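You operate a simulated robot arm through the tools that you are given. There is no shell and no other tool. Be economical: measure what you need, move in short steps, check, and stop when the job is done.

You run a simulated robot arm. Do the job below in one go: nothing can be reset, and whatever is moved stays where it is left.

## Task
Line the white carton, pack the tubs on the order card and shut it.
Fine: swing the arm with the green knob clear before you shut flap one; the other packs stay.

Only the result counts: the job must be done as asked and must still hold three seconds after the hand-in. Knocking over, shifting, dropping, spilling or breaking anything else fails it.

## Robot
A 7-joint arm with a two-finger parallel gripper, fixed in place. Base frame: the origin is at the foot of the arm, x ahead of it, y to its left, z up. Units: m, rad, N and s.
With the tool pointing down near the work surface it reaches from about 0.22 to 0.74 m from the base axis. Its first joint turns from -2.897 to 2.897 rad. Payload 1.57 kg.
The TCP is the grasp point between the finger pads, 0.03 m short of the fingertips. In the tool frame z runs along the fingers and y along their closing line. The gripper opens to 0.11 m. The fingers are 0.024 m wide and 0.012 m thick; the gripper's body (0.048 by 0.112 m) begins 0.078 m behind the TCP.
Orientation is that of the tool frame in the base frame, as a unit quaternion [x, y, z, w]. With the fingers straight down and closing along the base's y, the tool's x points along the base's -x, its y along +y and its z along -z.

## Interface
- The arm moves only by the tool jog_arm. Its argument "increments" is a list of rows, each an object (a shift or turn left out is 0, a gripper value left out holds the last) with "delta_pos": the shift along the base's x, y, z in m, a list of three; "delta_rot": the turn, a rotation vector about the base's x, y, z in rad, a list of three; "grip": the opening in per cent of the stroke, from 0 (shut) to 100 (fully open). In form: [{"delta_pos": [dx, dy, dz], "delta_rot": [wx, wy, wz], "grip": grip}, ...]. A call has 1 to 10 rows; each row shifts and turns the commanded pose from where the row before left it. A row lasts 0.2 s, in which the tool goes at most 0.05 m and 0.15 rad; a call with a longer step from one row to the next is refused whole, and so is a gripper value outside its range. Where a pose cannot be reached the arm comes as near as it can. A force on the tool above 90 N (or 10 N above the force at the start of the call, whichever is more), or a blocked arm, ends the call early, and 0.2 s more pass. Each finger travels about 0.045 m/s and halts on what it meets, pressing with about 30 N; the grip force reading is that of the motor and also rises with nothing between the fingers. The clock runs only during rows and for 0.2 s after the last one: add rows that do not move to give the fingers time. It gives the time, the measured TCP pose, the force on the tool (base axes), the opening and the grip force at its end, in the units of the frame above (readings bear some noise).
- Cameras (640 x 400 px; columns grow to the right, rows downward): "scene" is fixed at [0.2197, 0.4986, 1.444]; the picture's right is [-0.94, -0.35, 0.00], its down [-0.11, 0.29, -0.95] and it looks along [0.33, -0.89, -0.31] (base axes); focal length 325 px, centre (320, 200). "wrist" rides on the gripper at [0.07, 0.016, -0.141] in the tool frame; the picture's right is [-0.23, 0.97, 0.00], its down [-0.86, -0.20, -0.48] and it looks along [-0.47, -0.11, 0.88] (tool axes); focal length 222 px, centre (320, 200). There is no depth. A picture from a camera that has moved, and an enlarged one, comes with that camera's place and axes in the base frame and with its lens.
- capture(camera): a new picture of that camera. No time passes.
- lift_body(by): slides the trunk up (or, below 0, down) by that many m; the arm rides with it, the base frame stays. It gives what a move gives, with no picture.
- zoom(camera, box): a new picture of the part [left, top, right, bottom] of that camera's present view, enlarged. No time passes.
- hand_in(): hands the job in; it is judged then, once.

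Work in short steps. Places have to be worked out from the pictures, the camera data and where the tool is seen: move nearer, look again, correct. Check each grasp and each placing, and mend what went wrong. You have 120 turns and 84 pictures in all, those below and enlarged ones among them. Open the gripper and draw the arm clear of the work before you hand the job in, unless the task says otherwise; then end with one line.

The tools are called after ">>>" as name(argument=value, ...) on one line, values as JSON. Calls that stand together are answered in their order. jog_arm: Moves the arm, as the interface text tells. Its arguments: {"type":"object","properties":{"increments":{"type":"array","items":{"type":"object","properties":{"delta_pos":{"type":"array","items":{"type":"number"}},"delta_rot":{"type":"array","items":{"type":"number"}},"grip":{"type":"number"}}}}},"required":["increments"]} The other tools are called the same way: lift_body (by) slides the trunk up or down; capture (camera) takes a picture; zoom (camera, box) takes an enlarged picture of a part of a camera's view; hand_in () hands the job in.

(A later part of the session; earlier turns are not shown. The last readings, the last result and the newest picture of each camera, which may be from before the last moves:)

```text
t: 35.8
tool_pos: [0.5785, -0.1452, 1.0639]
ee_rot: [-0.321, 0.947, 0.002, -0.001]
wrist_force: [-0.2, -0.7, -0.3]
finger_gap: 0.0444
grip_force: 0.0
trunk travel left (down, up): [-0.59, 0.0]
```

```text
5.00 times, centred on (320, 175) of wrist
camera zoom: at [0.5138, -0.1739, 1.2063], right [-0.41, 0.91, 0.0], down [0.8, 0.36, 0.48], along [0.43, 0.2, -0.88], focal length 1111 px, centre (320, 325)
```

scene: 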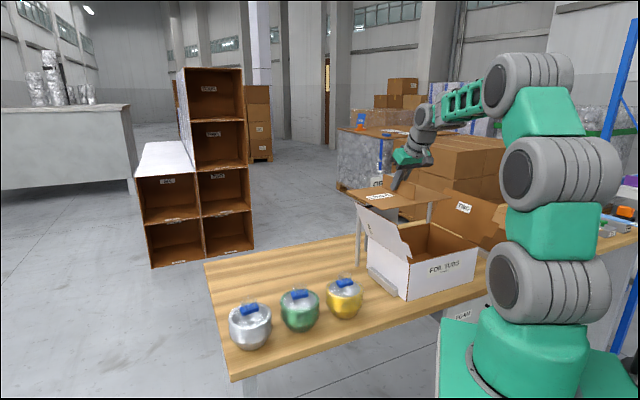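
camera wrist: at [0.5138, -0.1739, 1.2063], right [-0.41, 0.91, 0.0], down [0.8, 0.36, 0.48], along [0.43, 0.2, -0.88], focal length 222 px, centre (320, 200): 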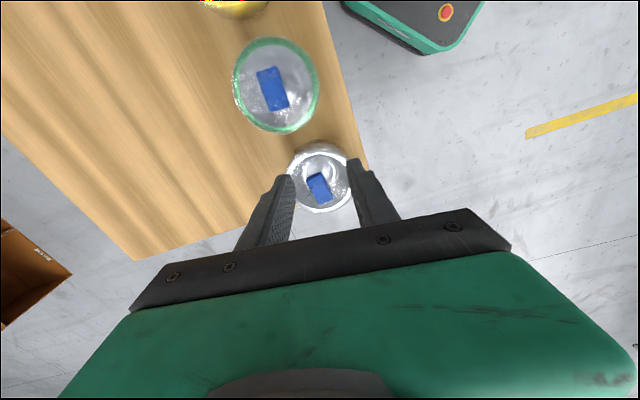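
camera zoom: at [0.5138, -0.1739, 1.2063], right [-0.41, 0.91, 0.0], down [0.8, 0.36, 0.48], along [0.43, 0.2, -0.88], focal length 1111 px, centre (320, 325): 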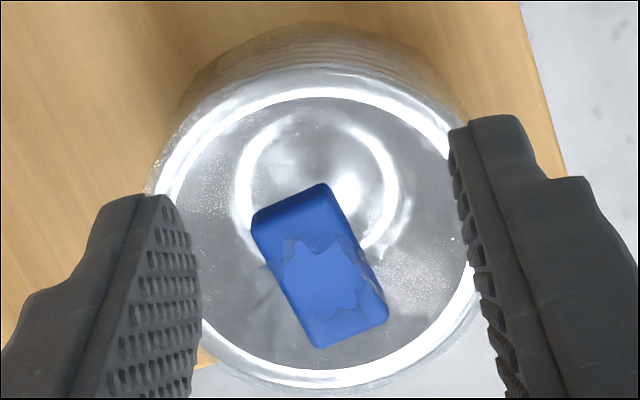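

The clip's long axis is at about 48° and its centre is near (0.650,-0.112). I align above it with the fingers partly open.

>>> jog_arm(increments=[{"delta_pos": [0.036, 0.017, -0.02], "delta_rot": [0, 0, 0.09], "grip": 55}, {"delta_pos": [0.035, 0.016, -0.02], "delta_rot": [0, 0, 0.09]}, {"delta_pos": [0, 0, -0.04]}, {}])

>>> capture(camera="wrist")

>>> zoom(camera="scene", box=[200, 230, 330, 360])

```text
t: 36.8
tool_pos: [0.6498, -0.1123, 0.9832]
ee_rot: [-0.404, 0.915, 0.001, 0.0]
wrist_force: [0.2, 0.6, -0.3]
finger_gap: 0.0607
grip_force: 0.1
trunk travel left (down, up): [-0.59, 0.0]
```

```text
42 pictures are left
camera wrist: at [0.5918, -0.154, 1.1251], right [-0.57, 0.82, 0.0], down [0.72, 0.5, 0.48], along [0.39, 0.27, -0.88], focal length 222 px, centre (320, 200)
```

wrist: 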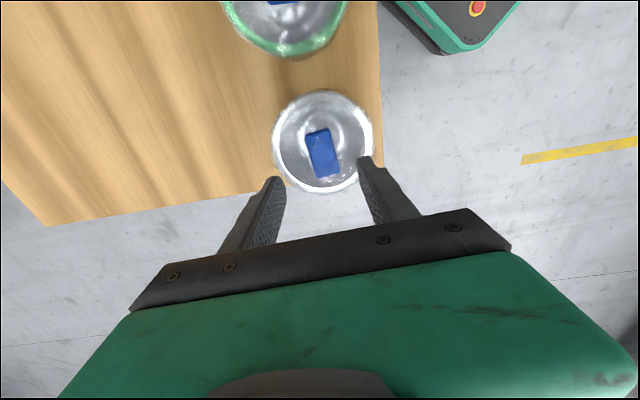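

```text
3.08 times, centred on (265, 295) of scene
camera zoom: at [0.2197, 0.4986, 1.444], right [-0.94, -0.35, 0.0], down [-0.11, 0.29, -0.95], along [0.33, -0.89, -0.31], focal length 1000 px, centre (489, -92)
```

zoom: 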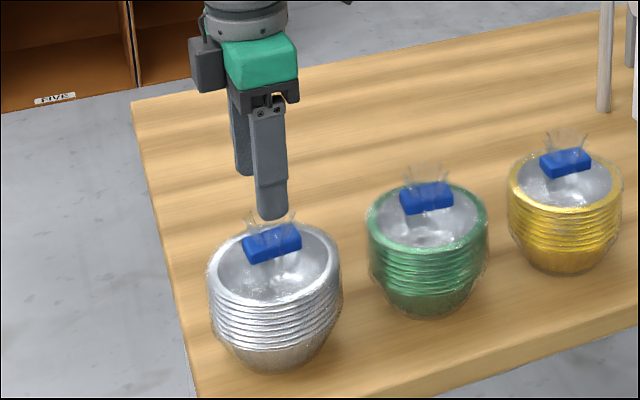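

Triangulating both views puts the clip's centre at (0.645,-0.114,0.906). I correct, go down to z≈0.911 and close on the clip.

>>> jog_arm(increments=[{"delta_pos": [-0.0045, -0.002, -0.03]}, {"delta_pos": [0, 0, -0.03]}, {"delta_pos": [0, 0, -0.012]}, {"grip": 30}, {"grip": 10}, {"grip": 0}, {"grip": 0}])

>>> capture(camera="wrist")

>>> zoom(camera="scene", box=[200, 230, 330, 360])

```text
t: 38.4
tool_pos: [0.6448, -0.1148, 0.916]
ee_rot: [-0.405, 0.914, -0.002, 0.003]
wrist_force: [-1.4, 2.9, 46.9]
finger_gap: 0.0325
grip_force: 17.6
trunk travel left (down, up): [-0.59, 0.0]
```

```text
40 pictures are left
camera wrist: at [0.5844, -0.1546, 1.0585], right [-0.57, 0.82, -0.01], down [0.72, 0.5, 0.48], along [0.4, 0.27, -0.88], focal length 222 px, centre (320, 200)
```

wrist: 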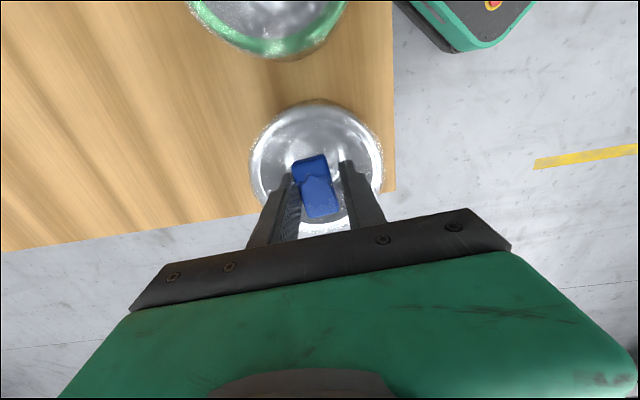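

```text
3.08 times, centred on (265, 295) of scene
camera zoom: at [0.2197, 0.4986, 1.444], right [-0.94, -0.35, 0.0], down [-0.11, 0.29, -0.95], along [0.33, -0.89, -0.31], focal length 1000 px, centre (489, -92)
```

zoom: 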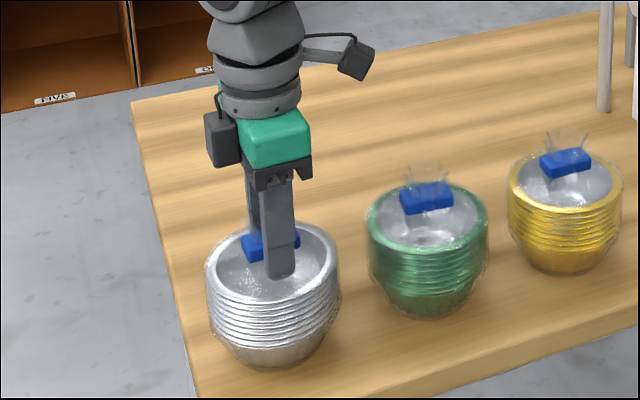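

The tips press down with 47 N on something inside the pack. I raise 5 mm to relieve it and let the fingers finish closing.

>>> jog_arm(increments=[{"delta_pos": [0, 0, 0.006]}, {"grip": 0}, {"grip": 0}, {"grip": 0}])

>>> zoom(camera="wrist", box=[240, 90, 400, 250])

```text
t: 39.4
tool_pos: [0.643, -0.1154, 0.9173]
ee_rot: [-0.404, 0.915, 0.002, -0.002]
wrist_force: [3.7, -4.6, 12.6]
finger_gap: 0.0253
grip_force: 30.2
trunk travel left (down, up): [-0.59, 0.0]
```

```text
2.50 times, centred on (320, 170) of wrist
camera zoom: at [0.5846, -0.1562, 1.0592], right [-0.57, 0.82, 0.0], down [0.73, 0.5, 0.48], along [0.39, 0.27, -0.88], focal length 555 px, centre (320, 275)
```

zoom: 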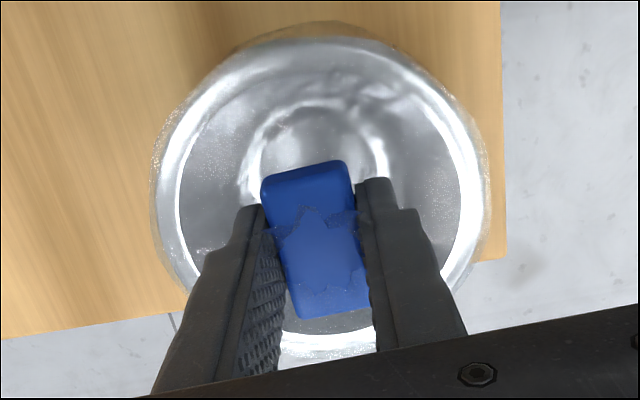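

The clip is held at 25 mm. I lift slowly and check.

>>> jog_arm(increments=[{"delta_pos": [0, 0, 0.01]}, {"delta_pos": [0, 0, 0.02]}, {"delta_pos": [0, 0, 0.03]}, {}])

>>> zoom(camera="scene", box=[200, 210, 330, 360])

```text
t: 40.4
tool_pos: [0.6458, -0.1153, 0.9776]
ee_rot: [-0.405, 0.915, 0.002, -0.002]
wrist_force: [0.1, 0.5, -1.1]
finger_gap: 0.0251
grip_force: 30.0
trunk travel left (down, up): [-0.59, 0.0]
```

```text
2.67 times, centred on (265, 285) of scene
camera zoom: at [0.2197, 0.4986, 1.444], right [-0.94, -0.35, 0.0], down [-0.11, 0.29, -0.95], along [0.33, -0.89, -0.31], focal length 867 px, centre (467, -27)
```

zoom: 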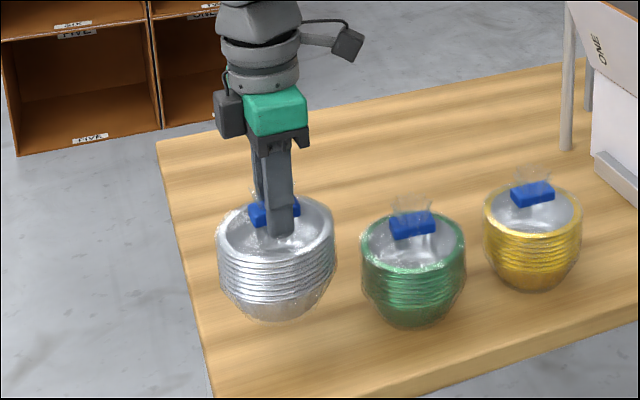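

The silver pack is lifted and hangs level. I carry it on the robot's side toward the carton's open front, above rim height.

>>> jog_arm(increments=[{"delta_pos": [-0.02, -0.01, 0.03]}, {"delta_pos": [-0.02, -0.01, 0.035]}, {"delta_pos": [-0.02, -0.01, 0.035]}, {"delta_pos": [-0.03, -0.012, 0.022]}, {"delta_pos": [-0.036, -0.013, 0]}, {"delta_pos": [-0.036, -0.013, 0]}, {"delta_pos": [-0.036, -0.013, 0]}, {"delta_pos": [-0.036, -0.013, 0]}, {"delta_pos": [-0.036, -0.013, 0]}, {"delta_pos": [-0.036, -0.013, 0]}])

>>> jog_arm(increments=[{"delta_pos": [-0.03, -0.02, 0]}, {"delta_pos": [-0.03, -0.03, 0]}, {"delta_pos": [-0.03, -0.03, 0]}, {"delta_pos": [-0.03, -0.03, 0]}, {"delta_pos": [-0.03, -0.03, 0]}, {"delta_pos": [-0.02, -0.03, 0]}, {}])

>>> capture(camera="scene")

>>> capture(camera="wrist")

```text
t: 42.6
tool_pos: [0.3357, -0.2358, 1.1035]
ee_rot: [-0.404, 0.915, 0.002, -0.001]
wrist_force: [0.3, 0.6, -0.5]
finger_gap: 0.0251
grip_force: 29.5
trunk travel left (down, up): [-0.59, 0.0]
```

```text
t: 44.2
tool_pos: [0.1672, -0.4065, 1.101]
ee_rot: [-0.404, 0.915, 0.001, -0.001]
wrist_force: [1.0, -0.6, -0.1]
finger_gap: 0.0255
grip_force: 30.1
trunk travel left (down, up): [-0.59, 0.0]
```

```text
36 pictures are left
```

scene: 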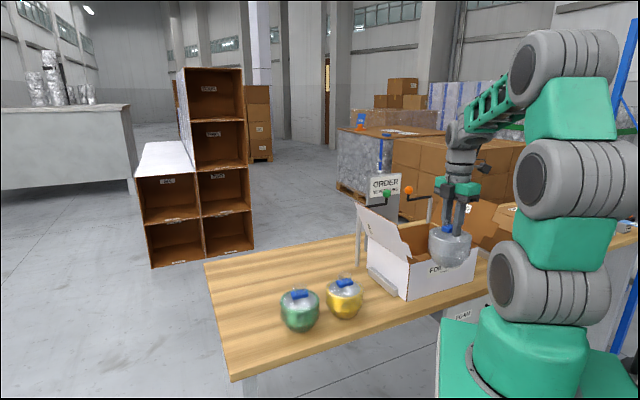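

```text
35 pictures are left
camera wrist: at [0.1083, -0.4467, 1.2432], right [-0.57, 0.82, 0.0], down [0.72, 0.5, 0.48], along [0.39, 0.27, -0.88], focal length 222 px, centre (320, 200)
```

wrist: 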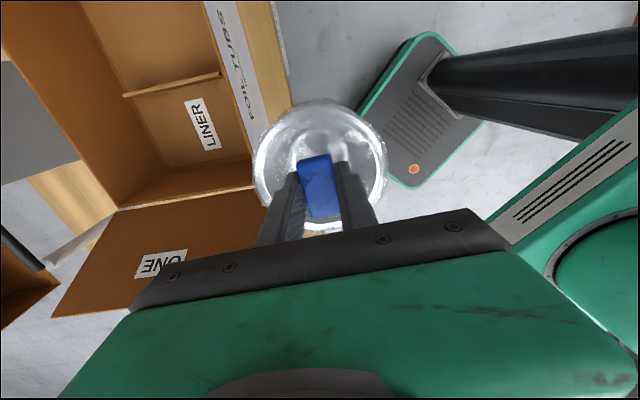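

The fin stands mid-carton; the free cell on flap one's side centres at about (0.2985,-0.5815). I shift along the front, then move in over that cell.

>>> jog_arm(increments=[{"delta_pos": [-0.022, -0.022, 0]}, {"delta_pos": [0.0307, -0.0307, 0]}, {"delta_pos": [0.0307, -0.0307, 0]}, {"delta_pos": [0.0307, -0.0307, 0]}, {"delta_pos": [0.0307, -0.0307, 0]}, {"delta_pos": [0.0307, -0.0307, 0]}, {}])

>>> capture(camera="wrist")

>>> zoom(camera="scene", box=[345, 170, 505, 310])

```text
t: 45.8
tool_pos: [0.2983, -0.5817, 1.0993]
ee_rot: [-0.404, 0.915, 0.001, -0.001]
wrist_force: [0.6, 0.3, -0.6]
finger_gap: 0.0251
grip_force: 30.0
trunk travel left (down, up): [-0.59, 0.0]
```

```text
34 pictures are left
camera wrist: at [0.2397, -0.6213, 1.2412], right [-0.57, 0.82, 0.0], down [0.72, 0.5, 0.48], along [0.39, 0.27, -0.88], focal length 222 px, centre (320, 200)
```

wrist: 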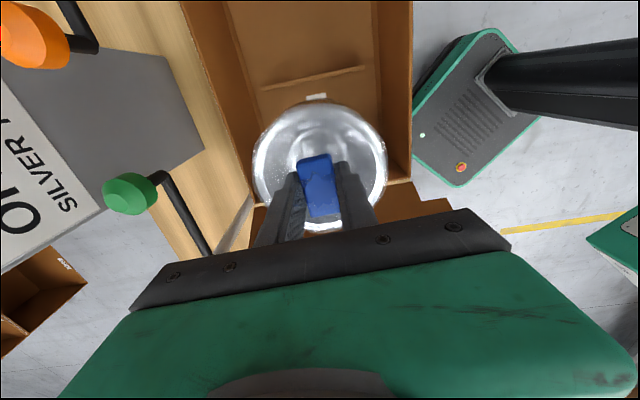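

```text
2.86 times, centred on (425, 240) of scene
camera zoom: at [0.2197, 0.4986, 1.444], right [-0.94, -0.35, 0.0], down [-0.11, 0.29, -0.95], along [0.33, -0.89, -0.31], focal length 929 px, centre (20, 86)
```

zoom: 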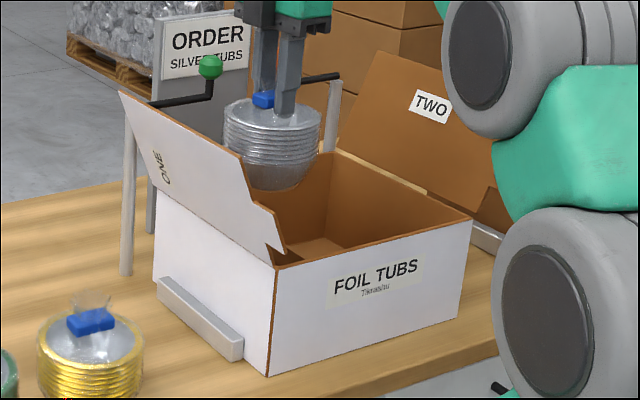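

The pack is over its cell. I lower it in steps.

>>> jog_arm(increments=[{"delta_pos": [0, 0, -0.035]}, {"delta_pos": [0, 0, -0.035]}, {"delta_pos": [0, 0, -0.035]}, {"delta_pos": [0, 0, -0.03]}, {"delta_pos": [0, 0, -0.02]}, {}])

>>> capture(camera="wrist")

```text
t: 47.2
tool_pos: [0.2988, -0.5823, 0.9442]
ee_rot: [-0.404, 0.915, 0.002, 0.0]
wrist_force: [-0.5, 0.0, -0.9]
finger_gap: 0.0251
grip_force: 30.2
trunk travel left (down, up): [-0.59, 0.0]
```

```text
32 pictures are left
camera wrist: at [0.24, -0.6222, 1.0864], right [-0.57, 0.82, 0.0], down [0.72, 0.5, 0.48], along [0.39, 0.27, -0.88], focal length 222 px, centre (320, 200)
```

wrist: 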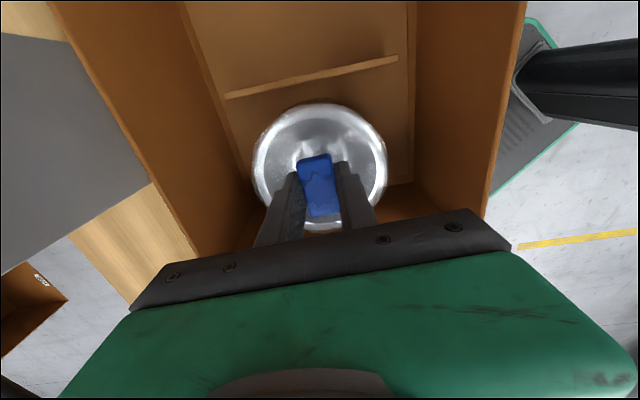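

It sits free between fin and wall. I lower the last 2 cm in small steps until it touches down.

>>> jog_arm(increments=[{"delta_pos": [0, 0, -0.01]}, {"delta_pos": [0, 0, -0.005]}, {"delta_pos": [0, 0, -0.003]}, {}])

```text
t: 48.2
tool_pos: [0.2986, -0.5817, 0.9264]
ee_rot: [-0.404, 0.915, 0.001, -0.001]
wrist_force: [0.1, 0.4, 1.4]
finger_gap: 0.0252
grip_force: 29.8
trunk travel left (down, up): [-0.59, 0.0]
```

>>> jog_arm(increments=[{"delta_pos": [0, 0, -0.003]}, {"delta_pos": [0, 0, -0.002]}, {}])

```text
t: 49.0
tool_pos: [0.2987, -0.5811, 0.925]
ee_rot: [-0.405, 0.914, -0.003, 0.0]
wrist_force: [-1.5, 3.8, 24.6]
finger_gap: 0.0253
grip_force: 30.2
trunk travel left (down, up): [-0.59, 0.0]
```

The 24.6 N upward force shows touchdown at z≈0.925. I open partly, rise and look.

>>> jog_arm(increments=[{"delta_pos": [0, 0, 0.002]}, {"grip": 45}, {"grip": 45}, {"grip": 45}, {"delta_pos": [0, 0, 0.02]}, {"delta_pos": [0, 0, 0.04]}, {"delta_pos": [0, 0, 0.045]}, {"delta_pos": [0, 0, 0.045]}, {"delta_pos": [0, 0, 0.045]}])

>>> capture(camera="wrist")

>>> zoom(camera="scene", box=[345, 170, 505, 310])

```text
t: 51.0
tool_pos: [0.3005, -0.5789, 1.1177]
ee_rot: [-0.404, 0.915, 0.001, -0.001]
wrist_force: [1.1, -0.1, 0.1]
finger_gap: 0.0496
grip_force: 0.1
trunk travel left (down, up): [-0.59, 0.0]
```

```text
31 pictures are left
camera wrist: at [0.2419, -0.6202, 1.2609], right [-0.57, 0.82, 0.0], down [0.72, 0.5, 0.48], along [0.39, 0.27, -0.88], focal length 222 px, centre (320, 200)
```

wrist: 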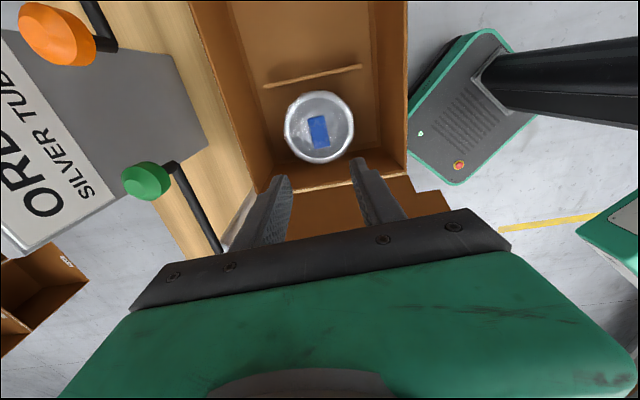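

```text
2.86 times, centred on (425, 240) of scene
camera zoom: at [0.2197, 0.4986, 1.444], right [-0.94, -0.35, 0.0], down [-0.11, 0.29, -0.95], along [0.33, -0.89, -0.31], focal length 929 px, centre (20, 86)
```

zoom: 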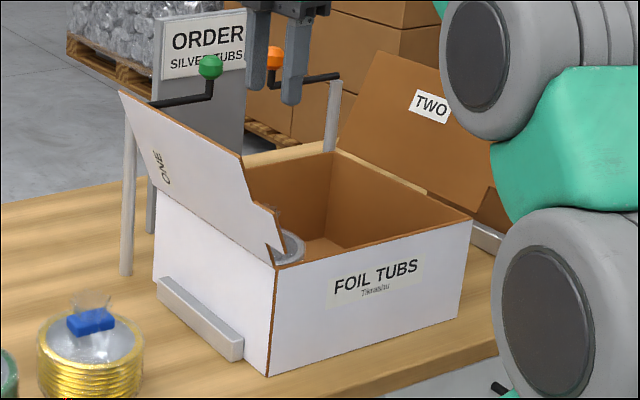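

The silver pack stands upright in its cell. For flap one, I shut the fingers and go over to its outer side, then down behind its upper part.

>>> jog_arm(increments=[{"delta_pos": [0, 0, 0.04], "grip": 0}, {"delta_pos": [0, 0.01, 0.02], "grip": 0, "delta_rot": [0, 0, -0.045]}, {"delta_pos": [0.032, 0.029, 0]}, {"delta_pos": [0.032, 0.029, 0]}, {"delta_pos": [0.032, 0.029, 0]}, {"delta_pos": [0.032, 0.028, 0]}, {"delta_pos": [0, 0, -0.04]}, {"delta_pos": [0, 0, -0.04]}, {"delta_pos": [0, 0, -0.036]}])

>>> zoom(camera="scene", box=[345, 140, 505, 310])

>>> capture(camera="wrist")

```text
t: 53.0
tool_pos: [0.4295, -0.4592, 1.061]
ee_rot: [-0.383, 0.924, 0.002, -0.001]
wrist_force: [-0.1, 0.4, -0.2]
finger_gap: 0.0
grip_force: 21.2
trunk travel left (down, up): [-0.59, 0.0]
```

```text
2.35 times, centred on (425, 225) of scene
camera zoom: at [0.2197, 0.4986, 1.444], right [-0.94, -0.35, 0.0], down [-0.11, 0.29, -0.95], along [0.33, -0.89, -0.31], focal length 765 px, centre (73, 141)
```

zoom: 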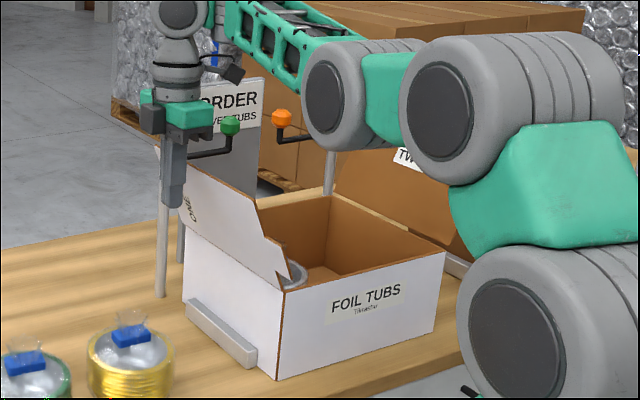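

```text
28 pictures are left
camera wrist: at [0.3689, -0.496, 1.2037], right [-0.53, 0.85, 0.0], down [0.75, 0.46, 0.48], along [0.4, 0.26, -0.88], focal length 222 px, centre (320, 200)
```

wrist: 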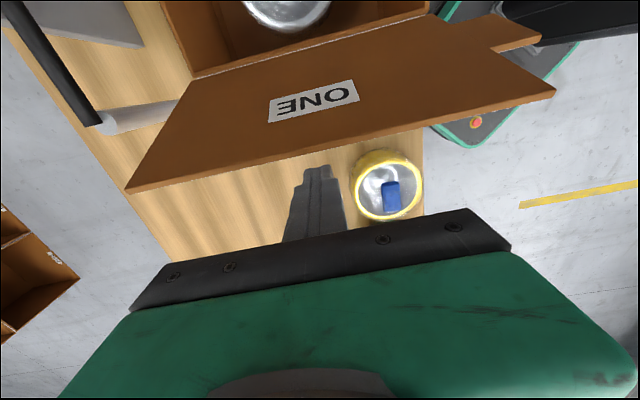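

The fingers stand behind flap one's upper half, with the green arm well away. I push the flap over along the arc around its hinge.

>>> jog_arm(increments=[{"delta_pos": [-0.014, -0.014, 0]}, {"delta_pos": [-0.014, -0.014, 0]}, {"delta_pos": [-0.0205, -0.0205, 0.0147]}, {"delta_pos": [-0.027, -0.027, 0.005]}, {"delta_pos": [-0.0267, -0.0267, -0.008]}, {"delta_pos": [-0.023, -0.023, -0.021]}])

>>> zoom(camera="scene", box=[345, 140, 505, 310])

```text
t: 54.4
tool_pos: [0.3003, -0.5781, 1.0527]
ee_rot: [-0.383, 0.924, 0.001, -0.001]
wrist_force: [-0.4, -0.5, 0.5]
finger_gap: 0.0002
grip_force: 21.8
trunk travel left (down, up): [-0.59, 0.0]
```

```text
2.35 times, centred on (425, 225) of scene
camera zoom: at [0.2197, 0.4986, 1.444], right [-0.94, -0.35, 0.0], down [-0.11, 0.29, -0.95], along [0.33, -0.89, -0.31], focal length 765 px, centre (73, 141)
```

zoom: 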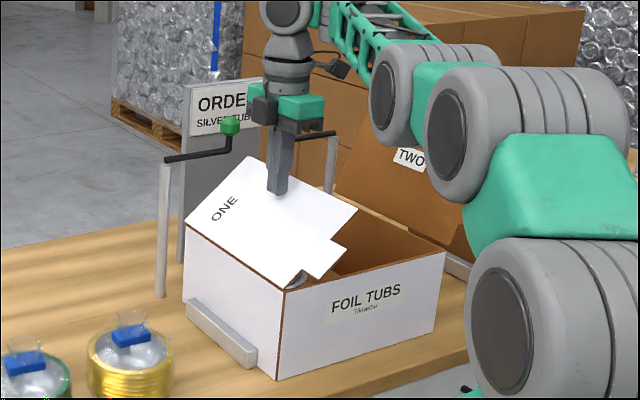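

Flap one is turning in nicely. I follow it down to shut.

>>> jog_arm(increments=[{"delta_pos": [-0.0165, -0.0165, -0.03]}, {"delta_pos": [-0.008, -0.008, -0.0275]}, {"delta_pos": [0, 0, -0.012]}, {"delta_pos": [0, 0, -0.006]}, {}])

>>> zoom(camera="scene", box=[345, 140, 505, 310])

```text
t: 55.6
tool_pos: [0.2777, -0.607, 0.9786]
ee_rot: [-0.384, 0.924, 0.002, -0.001]
wrist_force: [0.4, -0.4, 0.2]
finger_gap: 0.0
grip_force: 21.6
trunk travel left (down, up): [-0.59, 0.0]
```

```text
2.35 times, centred on (425, 225) of scene
camera zoom: at [0.2197, 0.4986, 1.444], right [-0.94, -0.35, 0.0], down [-0.11, 0.29, -0.95], along [0.33, -0.89, -0.31], focal length 765 px, centre (73, 141)
```

zoom: 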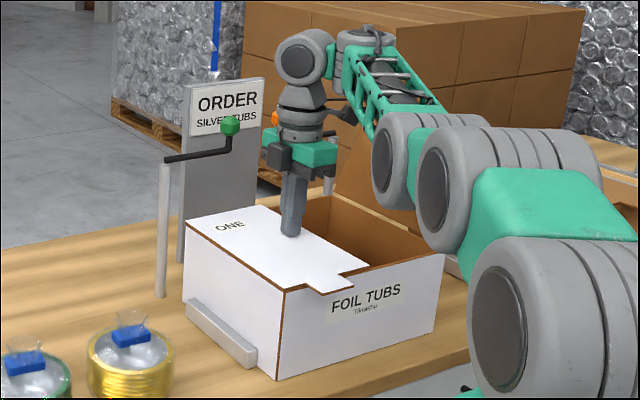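

Flap one is nearly flat. I press down the last few millimetres until I feel contact.

>>> jog_arm(increments=[{"delta_pos": [0, 0, -0.004]}, {"delta_pos": [0, 0, -0.003]}, {}])

>>> zoom(camera="scene", box=[375, 210, 475, 290])

```text
t: 56.4
tool_pos: [0.2785, -0.6057, 0.9748]
ee_rot: [-0.385, 0.923, -0.002, -0.001]
wrist_force: [1.8, -1.4, 22.1]
finger_gap: 0.0001
grip_force: 21.9
trunk travel left (down, up): [-0.59, 0.0]
```

```text
5.00 times, centred on (425, 250) of scene
camera zoom: at [0.2197, 0.4986, 1.444], right [-0.94, -0.35, 0.0], down [-0.11, 0.29, -0.95], along [0.33, -0.89, -0.31], focal length 1626 px, centre (-205, -50)
```

zoom: 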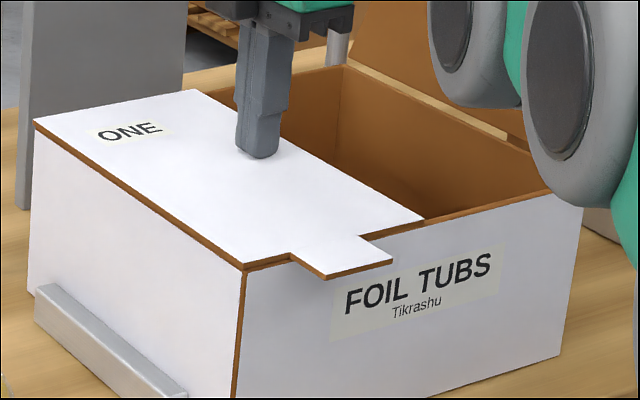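

Flap one is shut (22 N contact). Flap two leans outward like flap one did, so its outer face is at the edge of reach; I lift off, tilt the tool outward and move over flap two's top edge.

>>> jog_arm(increments=[{"delta_pos": [0, 0, 0.03]}, {"delta_pos": [-0.01, 0.01, 0.045]}, {"delta_pos": [-0.015, 0.01, 0.045]}, {"delta_pos": [-0.015, 0.005, 0.045]}, {"delta_pos": [-0.03, 0, 0.01], "delta_rot": [-0.125, 0, 0]}, {"delta_pos": [-0.035, -0.01, 0], "delta_rot": [-0.125, 0, 0]}, {"delta_pos": [-0.035, -0.02, 0], "delta_rot": [-0.125, 0, 0]}, {"delta_pos": [-0.035, -0.03, 0], "delta_rot": [-0.125, 0, 0]}])

>>> capture(camera="scene")

>>> capture(camera="wrist")

```text
t: 58.2
tool_pos: [0.1066, -0.6774, 1.1955]
ee_rot: [-0.373, 0.896, -0.221, -0.091]
wrist_force: [0.1, 1.1, 0.1]
finger_gap: 0.0001
grip_force: 20.7
out of reach, approached as far as the arm can: row 6, 7, 8
trunk travel left (down, up): [-0.59, 0.0]
```

```text
24 pictures are left
```

scene: 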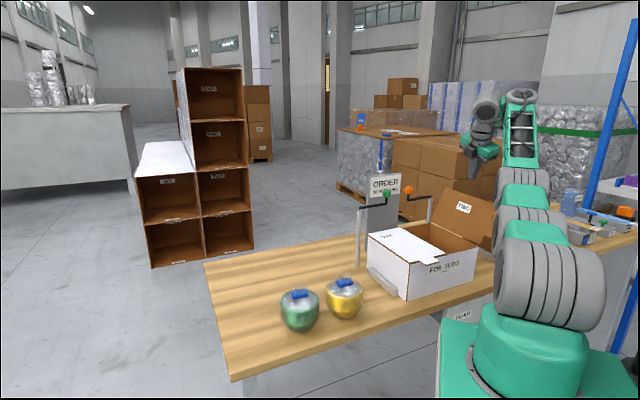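

```text
23 pictures are left
camera wrist: at [0.0456, -0.643, 1.3387], right [-0.53, 0.75, -0.4], down [0.74, 0.63, 0.21], along [0.41, -0.18, -0.89], focal length 222 px, centre (320, 200)
```

wrist: 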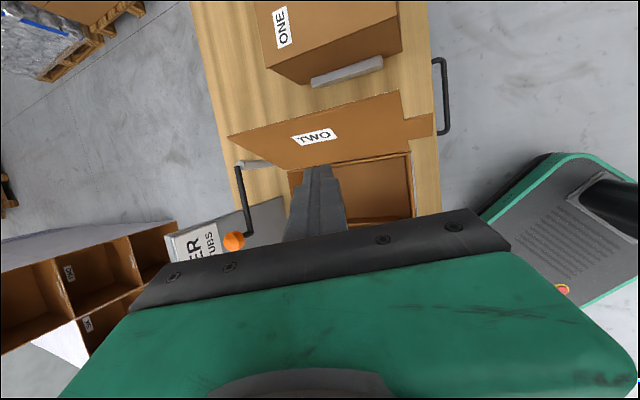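

The position fell short here, likely a wrist-joint limit at this yaw. I move slightly inward and turn the tool back by 90° about its own axis, to the yaw that worked with tilt before.

>>> jog_arm(increments=[{"delta_pos": [0, 0.03, 0], "delta_rot": [0, -0.0663, -0.1267]}, {"delta_pos": [0, 0.02, 0], "delta_rot": [0, -0.0663, -0.1267]}, {"delta_rot": [0, -0.0663, -0.1267]}, {"delta_rot": [0, -0.0663, -0.1267]}, {"delta_rot": [0, -0.0663, -0.1267]}, {"delta_rot": [0, -0.0663, -0.1267]}, {"delta_rot": [0, -0.0663, -0.1267]}, {"delta_rot": [0, -0.0663, -0.1267]}, {"delta_rot": [0, -0.0663, -0.1267]}, {"delta_rot": [0, -0.0663, -0.1267]}])

```text
t: 60.4
tool_pos: [0.1149, -0.6744, 1.2056]
ee_rot: [0.31, 0.92, -0.228, 0.069]
wrist_force: [0.2, 0.9, 0.0]
finger_gap: 0.0
grip_force: 21.1
out of reach, approached as far as the arm can: row 1, 2
trunk travel left (down, up): [-0.59, 0.0]
```

The yaw is good now. I move out over flap two's top edge, near its front corner, with tips still above it.

>>> jog_arm(increments=[{"delta_pos": [-0.0265, -0.0225, -0.0165]}, {"delta_pos": [-0.0265, -0.0225, -0.0165]}, {"delta_pos": [-0.0265, -0.0225, -0.0165]}, {"delta_pos": [-0.0265, -0.0225, -0.0165]}, {}])

>>> capture(camera="wrist")

>>> zoom(camera="scene", box=[385, 120, 545, 290])

```text
t: 61.6
tool_pos: [0.0044, -0.7403, 1.1607]
ee_rot: [0.308, 0.921, -0.226, 0.07]
wrist_force: [-0.5, 0.1, -0.5]
finger_gap: 0.0
grip_force: 21.3
out of reach, approached as far as the arm can: row 1, 2, 3
trunk travel left (down, up): [-0.59, 0.0]
```

```text
22 pictures are left
camera wrist: at [-0.0408, -0.6264, 1.2622], right [0.77, 0.57, -0.3], down [0.57, -0.38, 0.73], along [0.3, -0.73, -0.61], focal length 222 px, centre (320, 200)
```

wrist: 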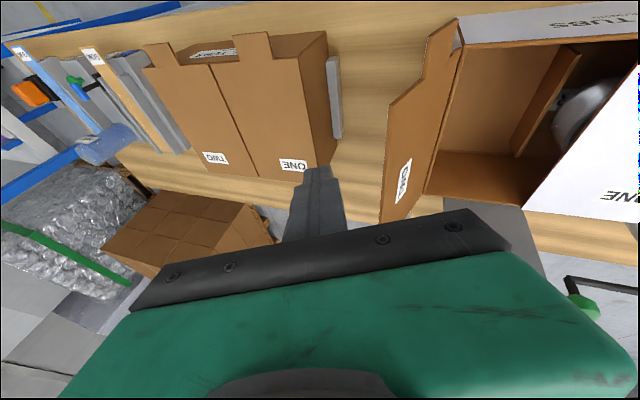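

```text
2.35 times, centred on (465, 205) of scene
camera zoom: at [0.2197, 0.4986, 1.444], right [-0.94, -0.35, 0.0], down [-0.11, 0.29, -0.95], along [0.33, -0.89, -0.31], focal length 765 px, centre (-21, 188)
```

zoom: 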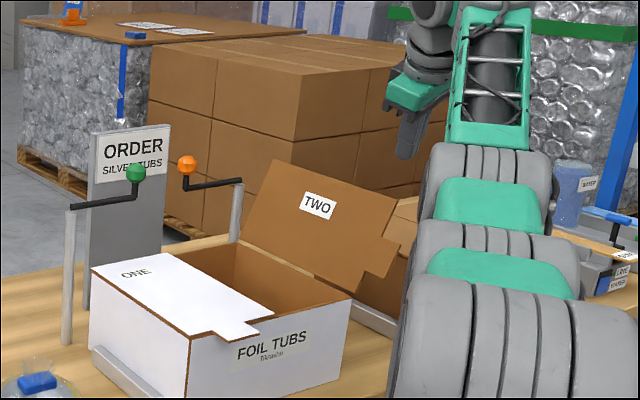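

The fingertips are already just beyond flap two's top edge at its front corner. I shift slightly further out and lower the tips behind the flap.

>>> jog_arm(increments=[{"delta_pos": [-0.009, -0.009, -0.02]}, {"delta_pos": [0, 0, -0.03]}, {"delta_pos": [0, 0, -0.03]}, {}])

>>> capture(camera="wrist")

```text
t: 62.6
tool_pos: [-0.0098, -0.7702, 1.0858]
ee_rot: [0.309, 0.921, -0.227, 0.068]
wrist_force: [0.0, 0.2, 1.0]
finger_gap: 0.0001
grip_force: 21.3
out of reach, approached as far as the arm can: row 1, 2, 3
trunk travel left (down, up): [-0.59, 0.0]
```

```text
20 pictures are left
camera wrist: at [-0.054, -0.6556, 1.187], right [0.77, 0.57, -0.31], down [0.57, -0.38, 0.73], along [0.29, -0.73, -0.61], focal length 222 px, centre (320, 200)
```

wrist: 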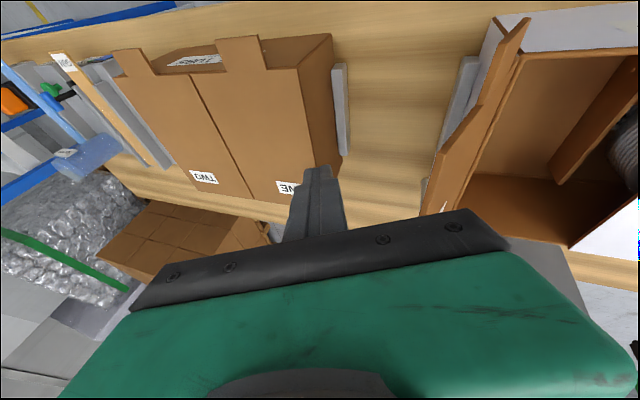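

The tips are beyond the flap and about 2 cm below its top edge. I draw the tool back toward the carton, lowering slightly, to bring the flap along.

>>> jog_arm(increments=[{"delta_pos": [0.01, 0.01, -0.01]}, {"delta_pos": [0.015, 0.015, 0]}, {"delta_pos": [0.015, 0.015, 0]}, {"delta_pos": [0.015, 0.015, 0.005]}, {"delta_pos": [0.015, 0.015, 0.005]}])

>>> capture(camera="wrist")

>>> zoom(camera="scene", box=[385, 120, 545, 290])

```text
t: 63.8
tool_pos: [0.0584, -0.7715, 1.1017]
ee_rot: [0.309, 0.921, -0.228, 0.067]
wrist_force: [-0.3, 0.0, -0.1]
finger_gap: 0.0
grip_force: 21.1
out of reach, approached as far as the arm can: row 1, 2, 3, 4, 5
trunk travel left (down, up): [-0.59, 0.0]
```

```text
19 pictures are left
camera wrist: at [0.0151, -0.6566, 1.202], right [0.77, 0.56, -0.31], down [0.57, -0.38, 0.73], along [0.29, -0.73, -0.61], focal length 222 px, centre (320, 200)
```

wrist: 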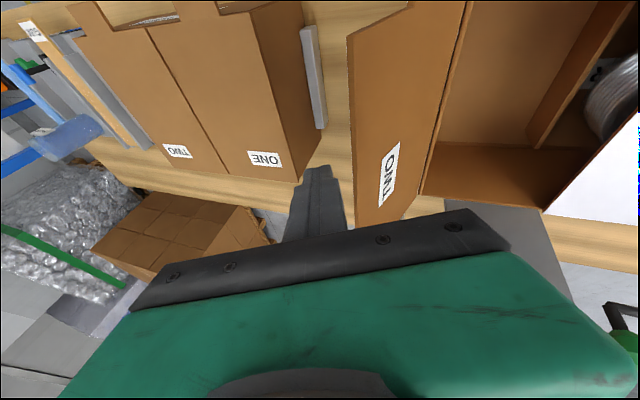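

```text
2.35 times, centred on (465, 205) of scene
camera zoom: at [0.2197, 0.4986, 1.444], right [-0.94, -0.35, 0.0], down [-0.11, 0.29, -0.95], along [0.33, -0.89, -0.31], focal length 765 px, centre (-21, 188)
```

zoom: 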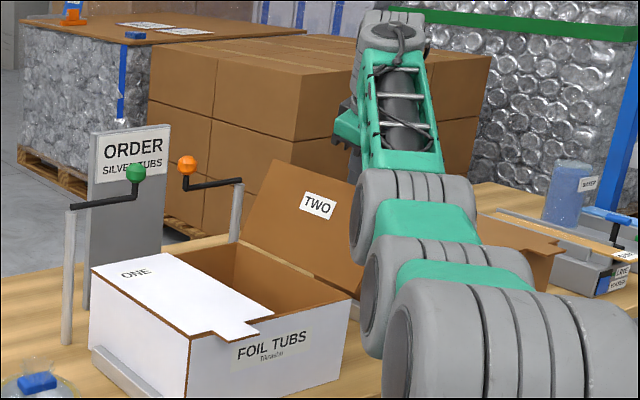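

With this orientation the arm slides sideways instead of coming closer; the flap is untouched. I rise, right the tool, and take the tilt I used for the liner (along the flap's own hinge direction), which worked well nearby.

>>> jog_arm(increments=[{"delta_pos": [0, 0, 0.04]}, {"delta_pos": [0, 0.02, 0.04]}, {"delta_pos": [0.02, 0.04, 0], "delta_rot": [0.12, 0, 0]}, {"delta_pos": [0.02, 0.04, 0], "delta_rot": [0.12, 0, 0]}, {"delta_pos": [0.02, 0.04, 0], "delta_rot": [0.12, 0, 0]}, {"delta_rot": [0.12, 0, 0]}, {"delta_rot": [0, 0, -0.14]}, {}])

```text
t: 65.6
tool_pos: [0.1266, -0.6339, 1.1812]
ee_rot: [0.381, 0.924, -0.027, 0.014]
wrist_force: [-0.1, 0.3, 0.7]
finger_gap: 0.0
grip_force: 21.0
out of reach, approached as far as the arm can: row 6
trunk travel left (down, up): [-0.59, 0.0]
```

The earlier stall was the arm fully stretched. Better: push flap two from behind its front tab, lower and nearer (tip near z 1.0). I go around the carton's front to a point beyond flap two's front edge.

>>> jog_arm(increments=[{"delta_pos": [-0.0227, 0.0393, 0], "delta_rot": [-0.0585, -0.0885, 0]}, {"delta_pos": [-0.0227, 0.0393, 0], "delta_rot": [-0.0585, -0.0885, 0]}, {"delta_pos": [-0.0227, 0.0393, -0.01]}, {"delta_pos": [-0.032, -0.032, -0.01]}, {"delta_pos": [-0.032, -0.032, -0.01]}, {"delta_pos": [-0.032, -0.032, -0.01]}, {"delta_pos": [-0.032, -0.032, -0.01]}, {"delta_pos": [0, 0, -0.035]}, {"delta_pos": [0, 0, -0.035]}, {"delta_pos": [0, 0, -0.03]}])

>>> capture(camera="wrist")

>>> zoom(camera="scene", box=[385, 120, 545, 290])

```text
t: 67.8
tool_pos: [-0.0651, -0.6485, 1.057]
ee_rot: [0.38, 0.916, -0.049, 0.116]
wrist_force: [-0.2, -0.2, -0.3]
finger_gap: 0.0
grip_force: 21.5
out of reach, approached as far as the arm can: row 1, 3, 7
trunk travel left (down, up): [-0.59, 0.0]
```

```text
17 pictures are left
camera wrist: at [-0.1259, -0.5631, 1.1764], right [0.85, 0.53, 0.06], down [0.36, -0.64, 0.68], along [0.4, -0.55, -0.73], focal length 222 px, centre (320, 200)
```

wrist: 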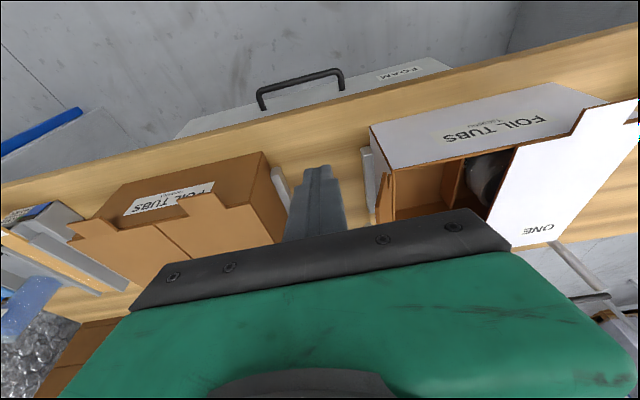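

```text
2.35 times, centred on (465, 205) of scene
camera zoom: at [0.2197, 0.4986, 1.444], right [-0.94, -0.35, 0.0], down [-0.11, 0.29, -0.95], along [0.33, -0.89, -0.31], focal length 765 px, centre (-21, 188)
```

zoom: 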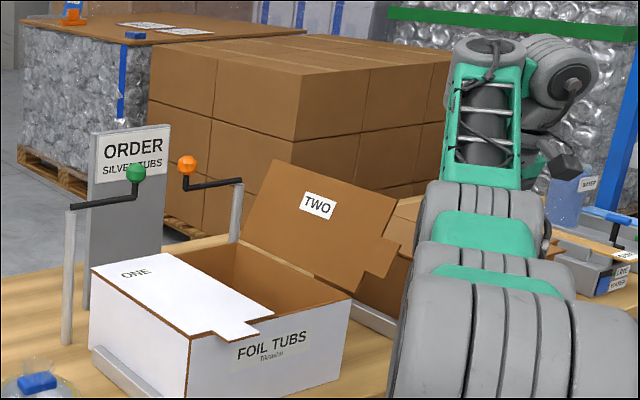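

Clear of everything. I move along the hinge direction to behind flap two's tab, lowering the tips to about z 1.0.

>>> jog_arm(increments=[{"delta_pos": [0, 0, -0.027]}, {"delta_pos": [0.022, -0.022, 0]}, {"delta_pos": [0.022, -0.022, 0]}, {"delta_pos": [0.02, -0.02, 0]}, {}])

>>> capture(camera="wrist")

```text
t: 69.0
tool_pos: [-0.032, -0.6467, 1.0307]
ee_rot: [0.381, 0.916, -0.048, 0.116]
wrist_force: [-0.7, 0.2, 0.0]
finger_gap: 0.0
grip_force: 21.6
out of reach, approached as far as the arm can: row 1, 2, 3, 4
trunk travel left (down, up): [-0.59, 0.0]
```

```text
15 pictures are left
camera wrist: at [-0.0932, -0.5624, 1.1509], right [0.85, 0.53, 0.06], down [0.36, -0.64, 0.68], along [0.4, -0.55, -0.73], focal length 222 px, centre (320, 200)
```

wrist: 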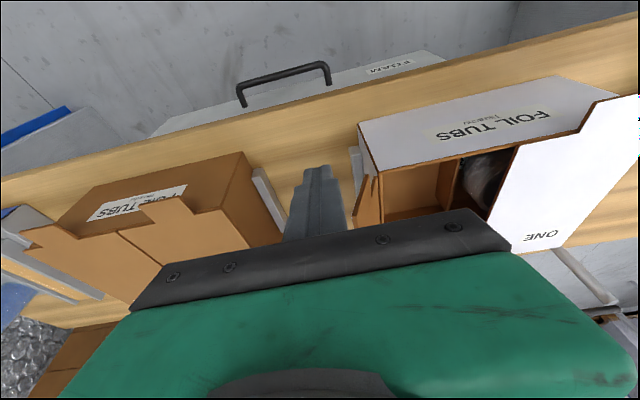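

Here the arm stalls at a radius it reached easily elsewhere, so its joints must be in a poor posture. I back out to a comfortable pose near the start, straighten the tool and then re-approach with the tool's yaw following the arm's direction.

>>> jog_arm(increments=[{"delta_pos": [-0.02, 0.03, 0.02]}, {"delta_pos": [-0.01, 0.04, 0.025]}, {"delta_pos": [0.01, 0.04, 0.025], "delta_rot": [0.06, 0.06, 0]}, {"delta_pos": [0.025, 0.04, 0.015], "delta_rot": [0.06, 0.06, 0]}, {"delta_pos": [0.035, 0.03, 0.015], "delta_rot": [0.06, 0.06, 0]}, {"delta_pos": [0.04, 0.025, 0.015]}, {"delta_pos": [0.04, 0.025, 0.015]}, {"delta_pos": [0.04, 0.025, 0.015]}, {"delta_pos": [0.04, 0.025, 0.015]}, {"delta_pos": [0.04, 0.025, 0.015]}])

>>> capture(camera="scene")

```text
t: 71.2
tool_pos: [0.1869, -0.4464, 1.2504]
ee_rot: [0.385, 0.923, 0.001, -0.001]
wrist_force: [0.4, 0.2, -0.2]
finger_gap: 0.0002
grip_force: 21.6
out of reach, approached as far as the arm can: row 1, 2, 3, 4, 5, 6, 7, 8
trunk travel left (down, up): [-0.59, 0.0]
```

```text
14 pictures are left
```

scene: 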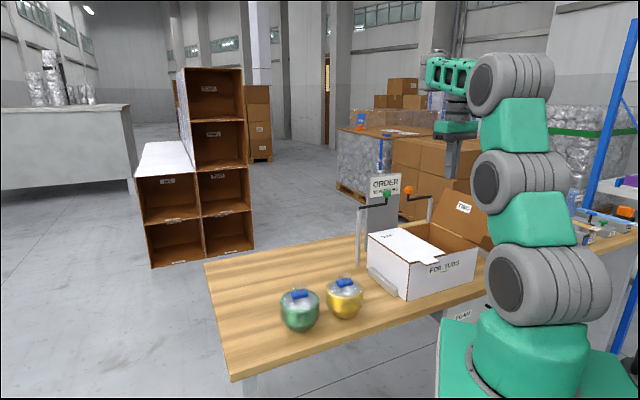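

Recovered. I test whether the direction itself is the limit by turning toward azimuth -90° at a short radius, with the tool vertical.

>>> jog_arm(increments=[{"delta_pos": [-0.0374, -0.0107, -0.01]}, {"delta_pos": [-0.0374, -0.0107, -0.01]}, {"delta_pos": [-0.0374, -0.0107, -0.01]}, {"delta_pos": [-0.0374, -0.0107, -0.01]}, {"delta_pos": [-0.0374, -0.0107, -0.01]}, {}])

```text
t: 72.6
tool_pos: [0.0006, -0.5075, 1.214]
ee_rot: [0.384, 0.923, 0.002, -0.002]
wrist_force: [-0.1, -0.4, -0.3]
finger_gap: 0.0
grip_force: 21.9
out of reach, approached as far as the arm can: row 1, 2, 3
trunk travel left (down, up): [-0.59, 0.0]
```

It got there, though with some shortfall. I turn the tool yaw to -90° (in line with the arm here) and see whether that frees the posture, moving a bit lower and further out.

>>> jog_arm(increments=[{"delta_rot": [0, 0, -0.131]}, {"delta_rot": [0, 0, -0.131]}, {"delta_rot": [0, 0, -0.131]}, {"delta_rot": [0, 0, -0.131]}, {"delta_rot": [0, 0, -0.131]}, {"delta_rot": [0, 0, -0.131]}, {"delta_pos": [-0.01, -0.02, -0.04]}, {"delta_pos": [-0.02, -0.02, -0.04]}, {"delta_pos": [-0.02, -0.02, -0.04]}, {}])

```text
t: 74.8
tool_pos: [-0.0531, -0.585, 1.1022]
ee_rot: [0.708, 0.706, 0.001, -0.001]
wrist_force: [0.2, -0.9, 1.1]
finger_gap: 0.0
grip_force: 21.3
out of reach, approached as far as the arm can: row 7, 8
trunk travel left (down, up): [-0.59, 0.0]
```

Better: it settled close to the request. I continue in smaller steps toward the start point in front of flap two's tab.

>>> jog_arm(increments=[{"delta_pos": [-0.002, -0.008, -0.012]}, {"delta_pos": [-0.002, -0.01, -0.012]}, {"delta_pos": [-0.002, -0.012, -0.012]}, {"delta_pos": [-0.002, -0.015, -0.015]}, {"delta_pos": [0, -0.015, -0.015]}, {}])

```text
t: 76.2
tool_pos: [-0.0602, -0.6437, 1.0339]
ee_rot: [0.708, 0.706, 0.001, -0.001]
wrist_force: [0.2, -0.1, 0.0]
finger_gap: 0.0
grip_force: 21.3
trunk travel left (down, up): [-0.59, 0.0]
```

No shortfall now. I move along the hinge direction in small steps to get behind the tab.

>>> jog_arm(increments=[{"delta_pos": [0.009, -0.011, -0.002]}, {"delta_pos": [0.01, -0.011, -0.002]}, {"delta_pos": [0.01, -0.011, 0]}, {"delta_pos": [0.01, -0.011, 0]}, {"delta_pos": [0.01, -0.011, 0]}, {"delta_pos": [0.01, -0.01, 0]}, {}])

>>> capture(camera="wrist")

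```text
t: 77.8
tool_pos: [-0.0203, -0.6776, 1.0304]
ee_rot: [0.708, 0.706, 0.001, -0.002]
wrist_force: [0.5, 1.6, 0.4]
finger_gap: 0.0
grip_force: 21.3
out of reach, approached as far as the arm can: row 4, 5, 6
trunk travel left (down, up): [-0.59, 0.0]
```

```text
13 pictures are left
camera wrist: at [-0.0042, -0.6076, 1.1729], right [0.97, -0.23, 0.0], down [-0.2, -0.86, 0.48], along [-0.11, -0.46, -0.88], focal length 222 px, centre (320, 200)
```

wrist: 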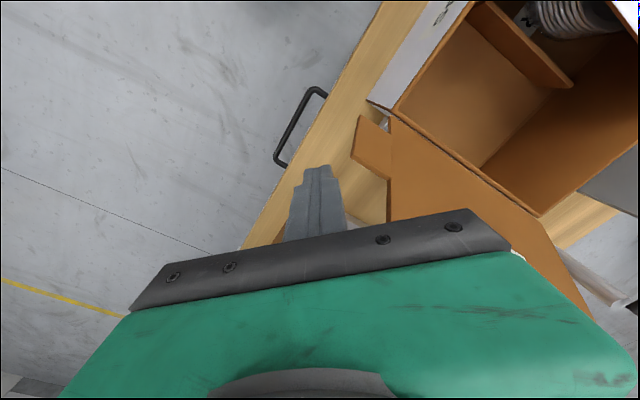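

The vertical tool's reach ends here, about 2 cm short of the tab. With this good yaw I tilt outward by 0.35 rad in place, then continue behind the tab.

>>> jog_arm(increments=[{"delta_rot": [-0.12, 0, 0], "delta_pos": [-0.003, 0, 0]}, {"delta_rot": [-0.12, 0, 0], "delta_pos": [-0.003, 0, 0]}, {"delta_rot": [-0.12, 0, 0]}, {"delta_pos": [0.006, -0.009, 0]}, {"delta_pos": [0.008, -0.009, 0]}, {"delta_pos": [0.008, -0.008, 0]}, {}])

>>> capture(camera="wrist")

```text
t: 79.4
tool_pos: [-0.0038, -0.6987, 1.0413]
ee_rot: [0.704, 0.701, -0.084, 0.082]
wrist_force: [-0.4, 0.1, 0.2]
finger_gap: 0.0
grip_force: 21.0
out of reach, approached as far as the arm can: row 1, 3
trunk travel left (down, up): [-0.59, 0.0]
```

```text
12 pictures are left
camera wrist: at [0.0139, -0.5972, 1.1628], right [0.97, -0.22, 0.05], down [-0.2, -0.72, 0.67], along [-0.11, -0.66, -0.75], focal length 222 px, centre (320, 200)
```

wrist: 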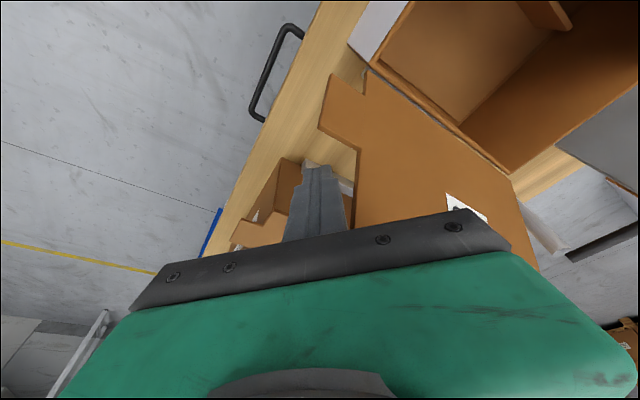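

The tips are behind and just below the tab's top. I lower 2 cm and pull toward the carton along the hinge arc, to swing flap two up and over.

>>> jog_arm(increments=[{"delta_pos": [0, 0, -0.018]}, {"delta_pos": [0.0163, 0.0163, 0]}, {"delta_pos": [0.0177, 0.0177, 0.012]}, {"delta_pos": [0.0205, 0.0205, 0.008]}, {"delta_pos": [0.022, 0.018, 0]}, {}])

>>> zoom(camera="scene", box=[385, 120, 545, 290])

>>> capture(camera="wrist")

```text
t: 80.8
tool_pos: [0.0743, -0.6611, 1.0615]
ee_rot: [0.703, 0.701, -0.083, 0.085]
wrist_force: [0.1, -0.2, 0.7]
finger_gap: 0.0
grip_force: 20.7
out of reach, approached as far as the arm can: row 1, 4, 5
trunk travel left (down, up): [-0.59, 0.0]
```

```text
2.35 times, centred on (465, 205) of scene
camera zoom: at [0.2197, 0.4986, 1.444], right [-0.94, -0.35, 0.0], down [-0.11, 0.29, -0.95], along [0.33, -0.89, -0.31], focal length 765 px, centre (-21, 188)
```

zoom: 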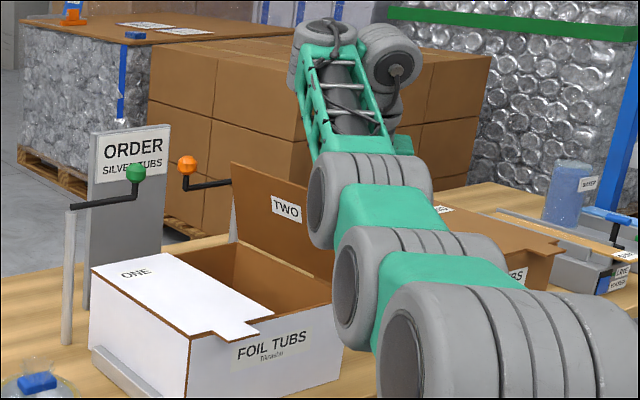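

```text
10 pictures are left
camera wrist: at [0.0904, -0.5602, 1.1832], right [0.97, -0.22, 0.06], down [-0.2, -0.72, 0.67], along [-0.11, -0.66, -0.74], focal length 222 px, centre (320, 200)
```

wrist: 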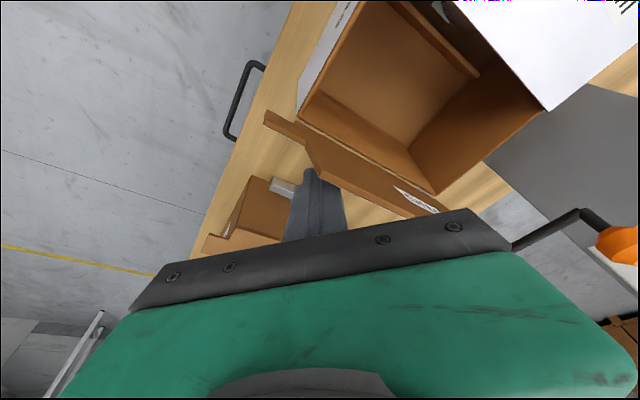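

Flap two is now about vertical and the finger is behind it. I continue pushing inward and down along the arc.

>>> jog_arm(increments=[{"delta_pos": [0.0254, 0.0114, -0.002]}, {"delta_pos": [0.0247, 0.0107, -0.008]}, {"delta_pos": [0.021, 0.011, -0.015]}, {"delta_pos": [0.018, 0.01, -0.02]}, {}])

>>> zoom(camera="scene", box=[385, 120, 545, 290])

```text
t: 82.0
tool_pos: [0.1665, -0.6515, 1.0171]
ee_rot: [0.703, 0.701, -0.082, 0.082]
wrist_force: [-0.1, -0.4, -0.4]
finger_gap: 0.0001
grip_force: 20.9
out of reach, approached as far as the arm can: row 1, 2, 3, 4
trunk travel left (down, up): [-0.59, 0.0]
```

```text
2.35 times, centred on (465, 205) of scene
camera zoom: at [0.2197, 0.4986, 1.444], right [-0.94, -0.35, 0.0], down [-0.11, 0.29, -0.95], along [0.33, -0.89, -0.31], focal length 765 px, centre (-21, 188)
```

zoom: 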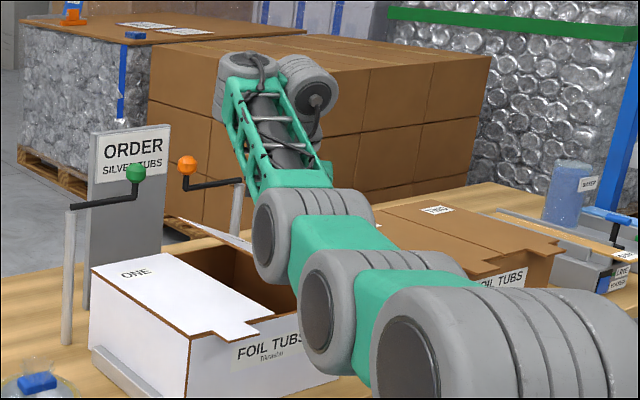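

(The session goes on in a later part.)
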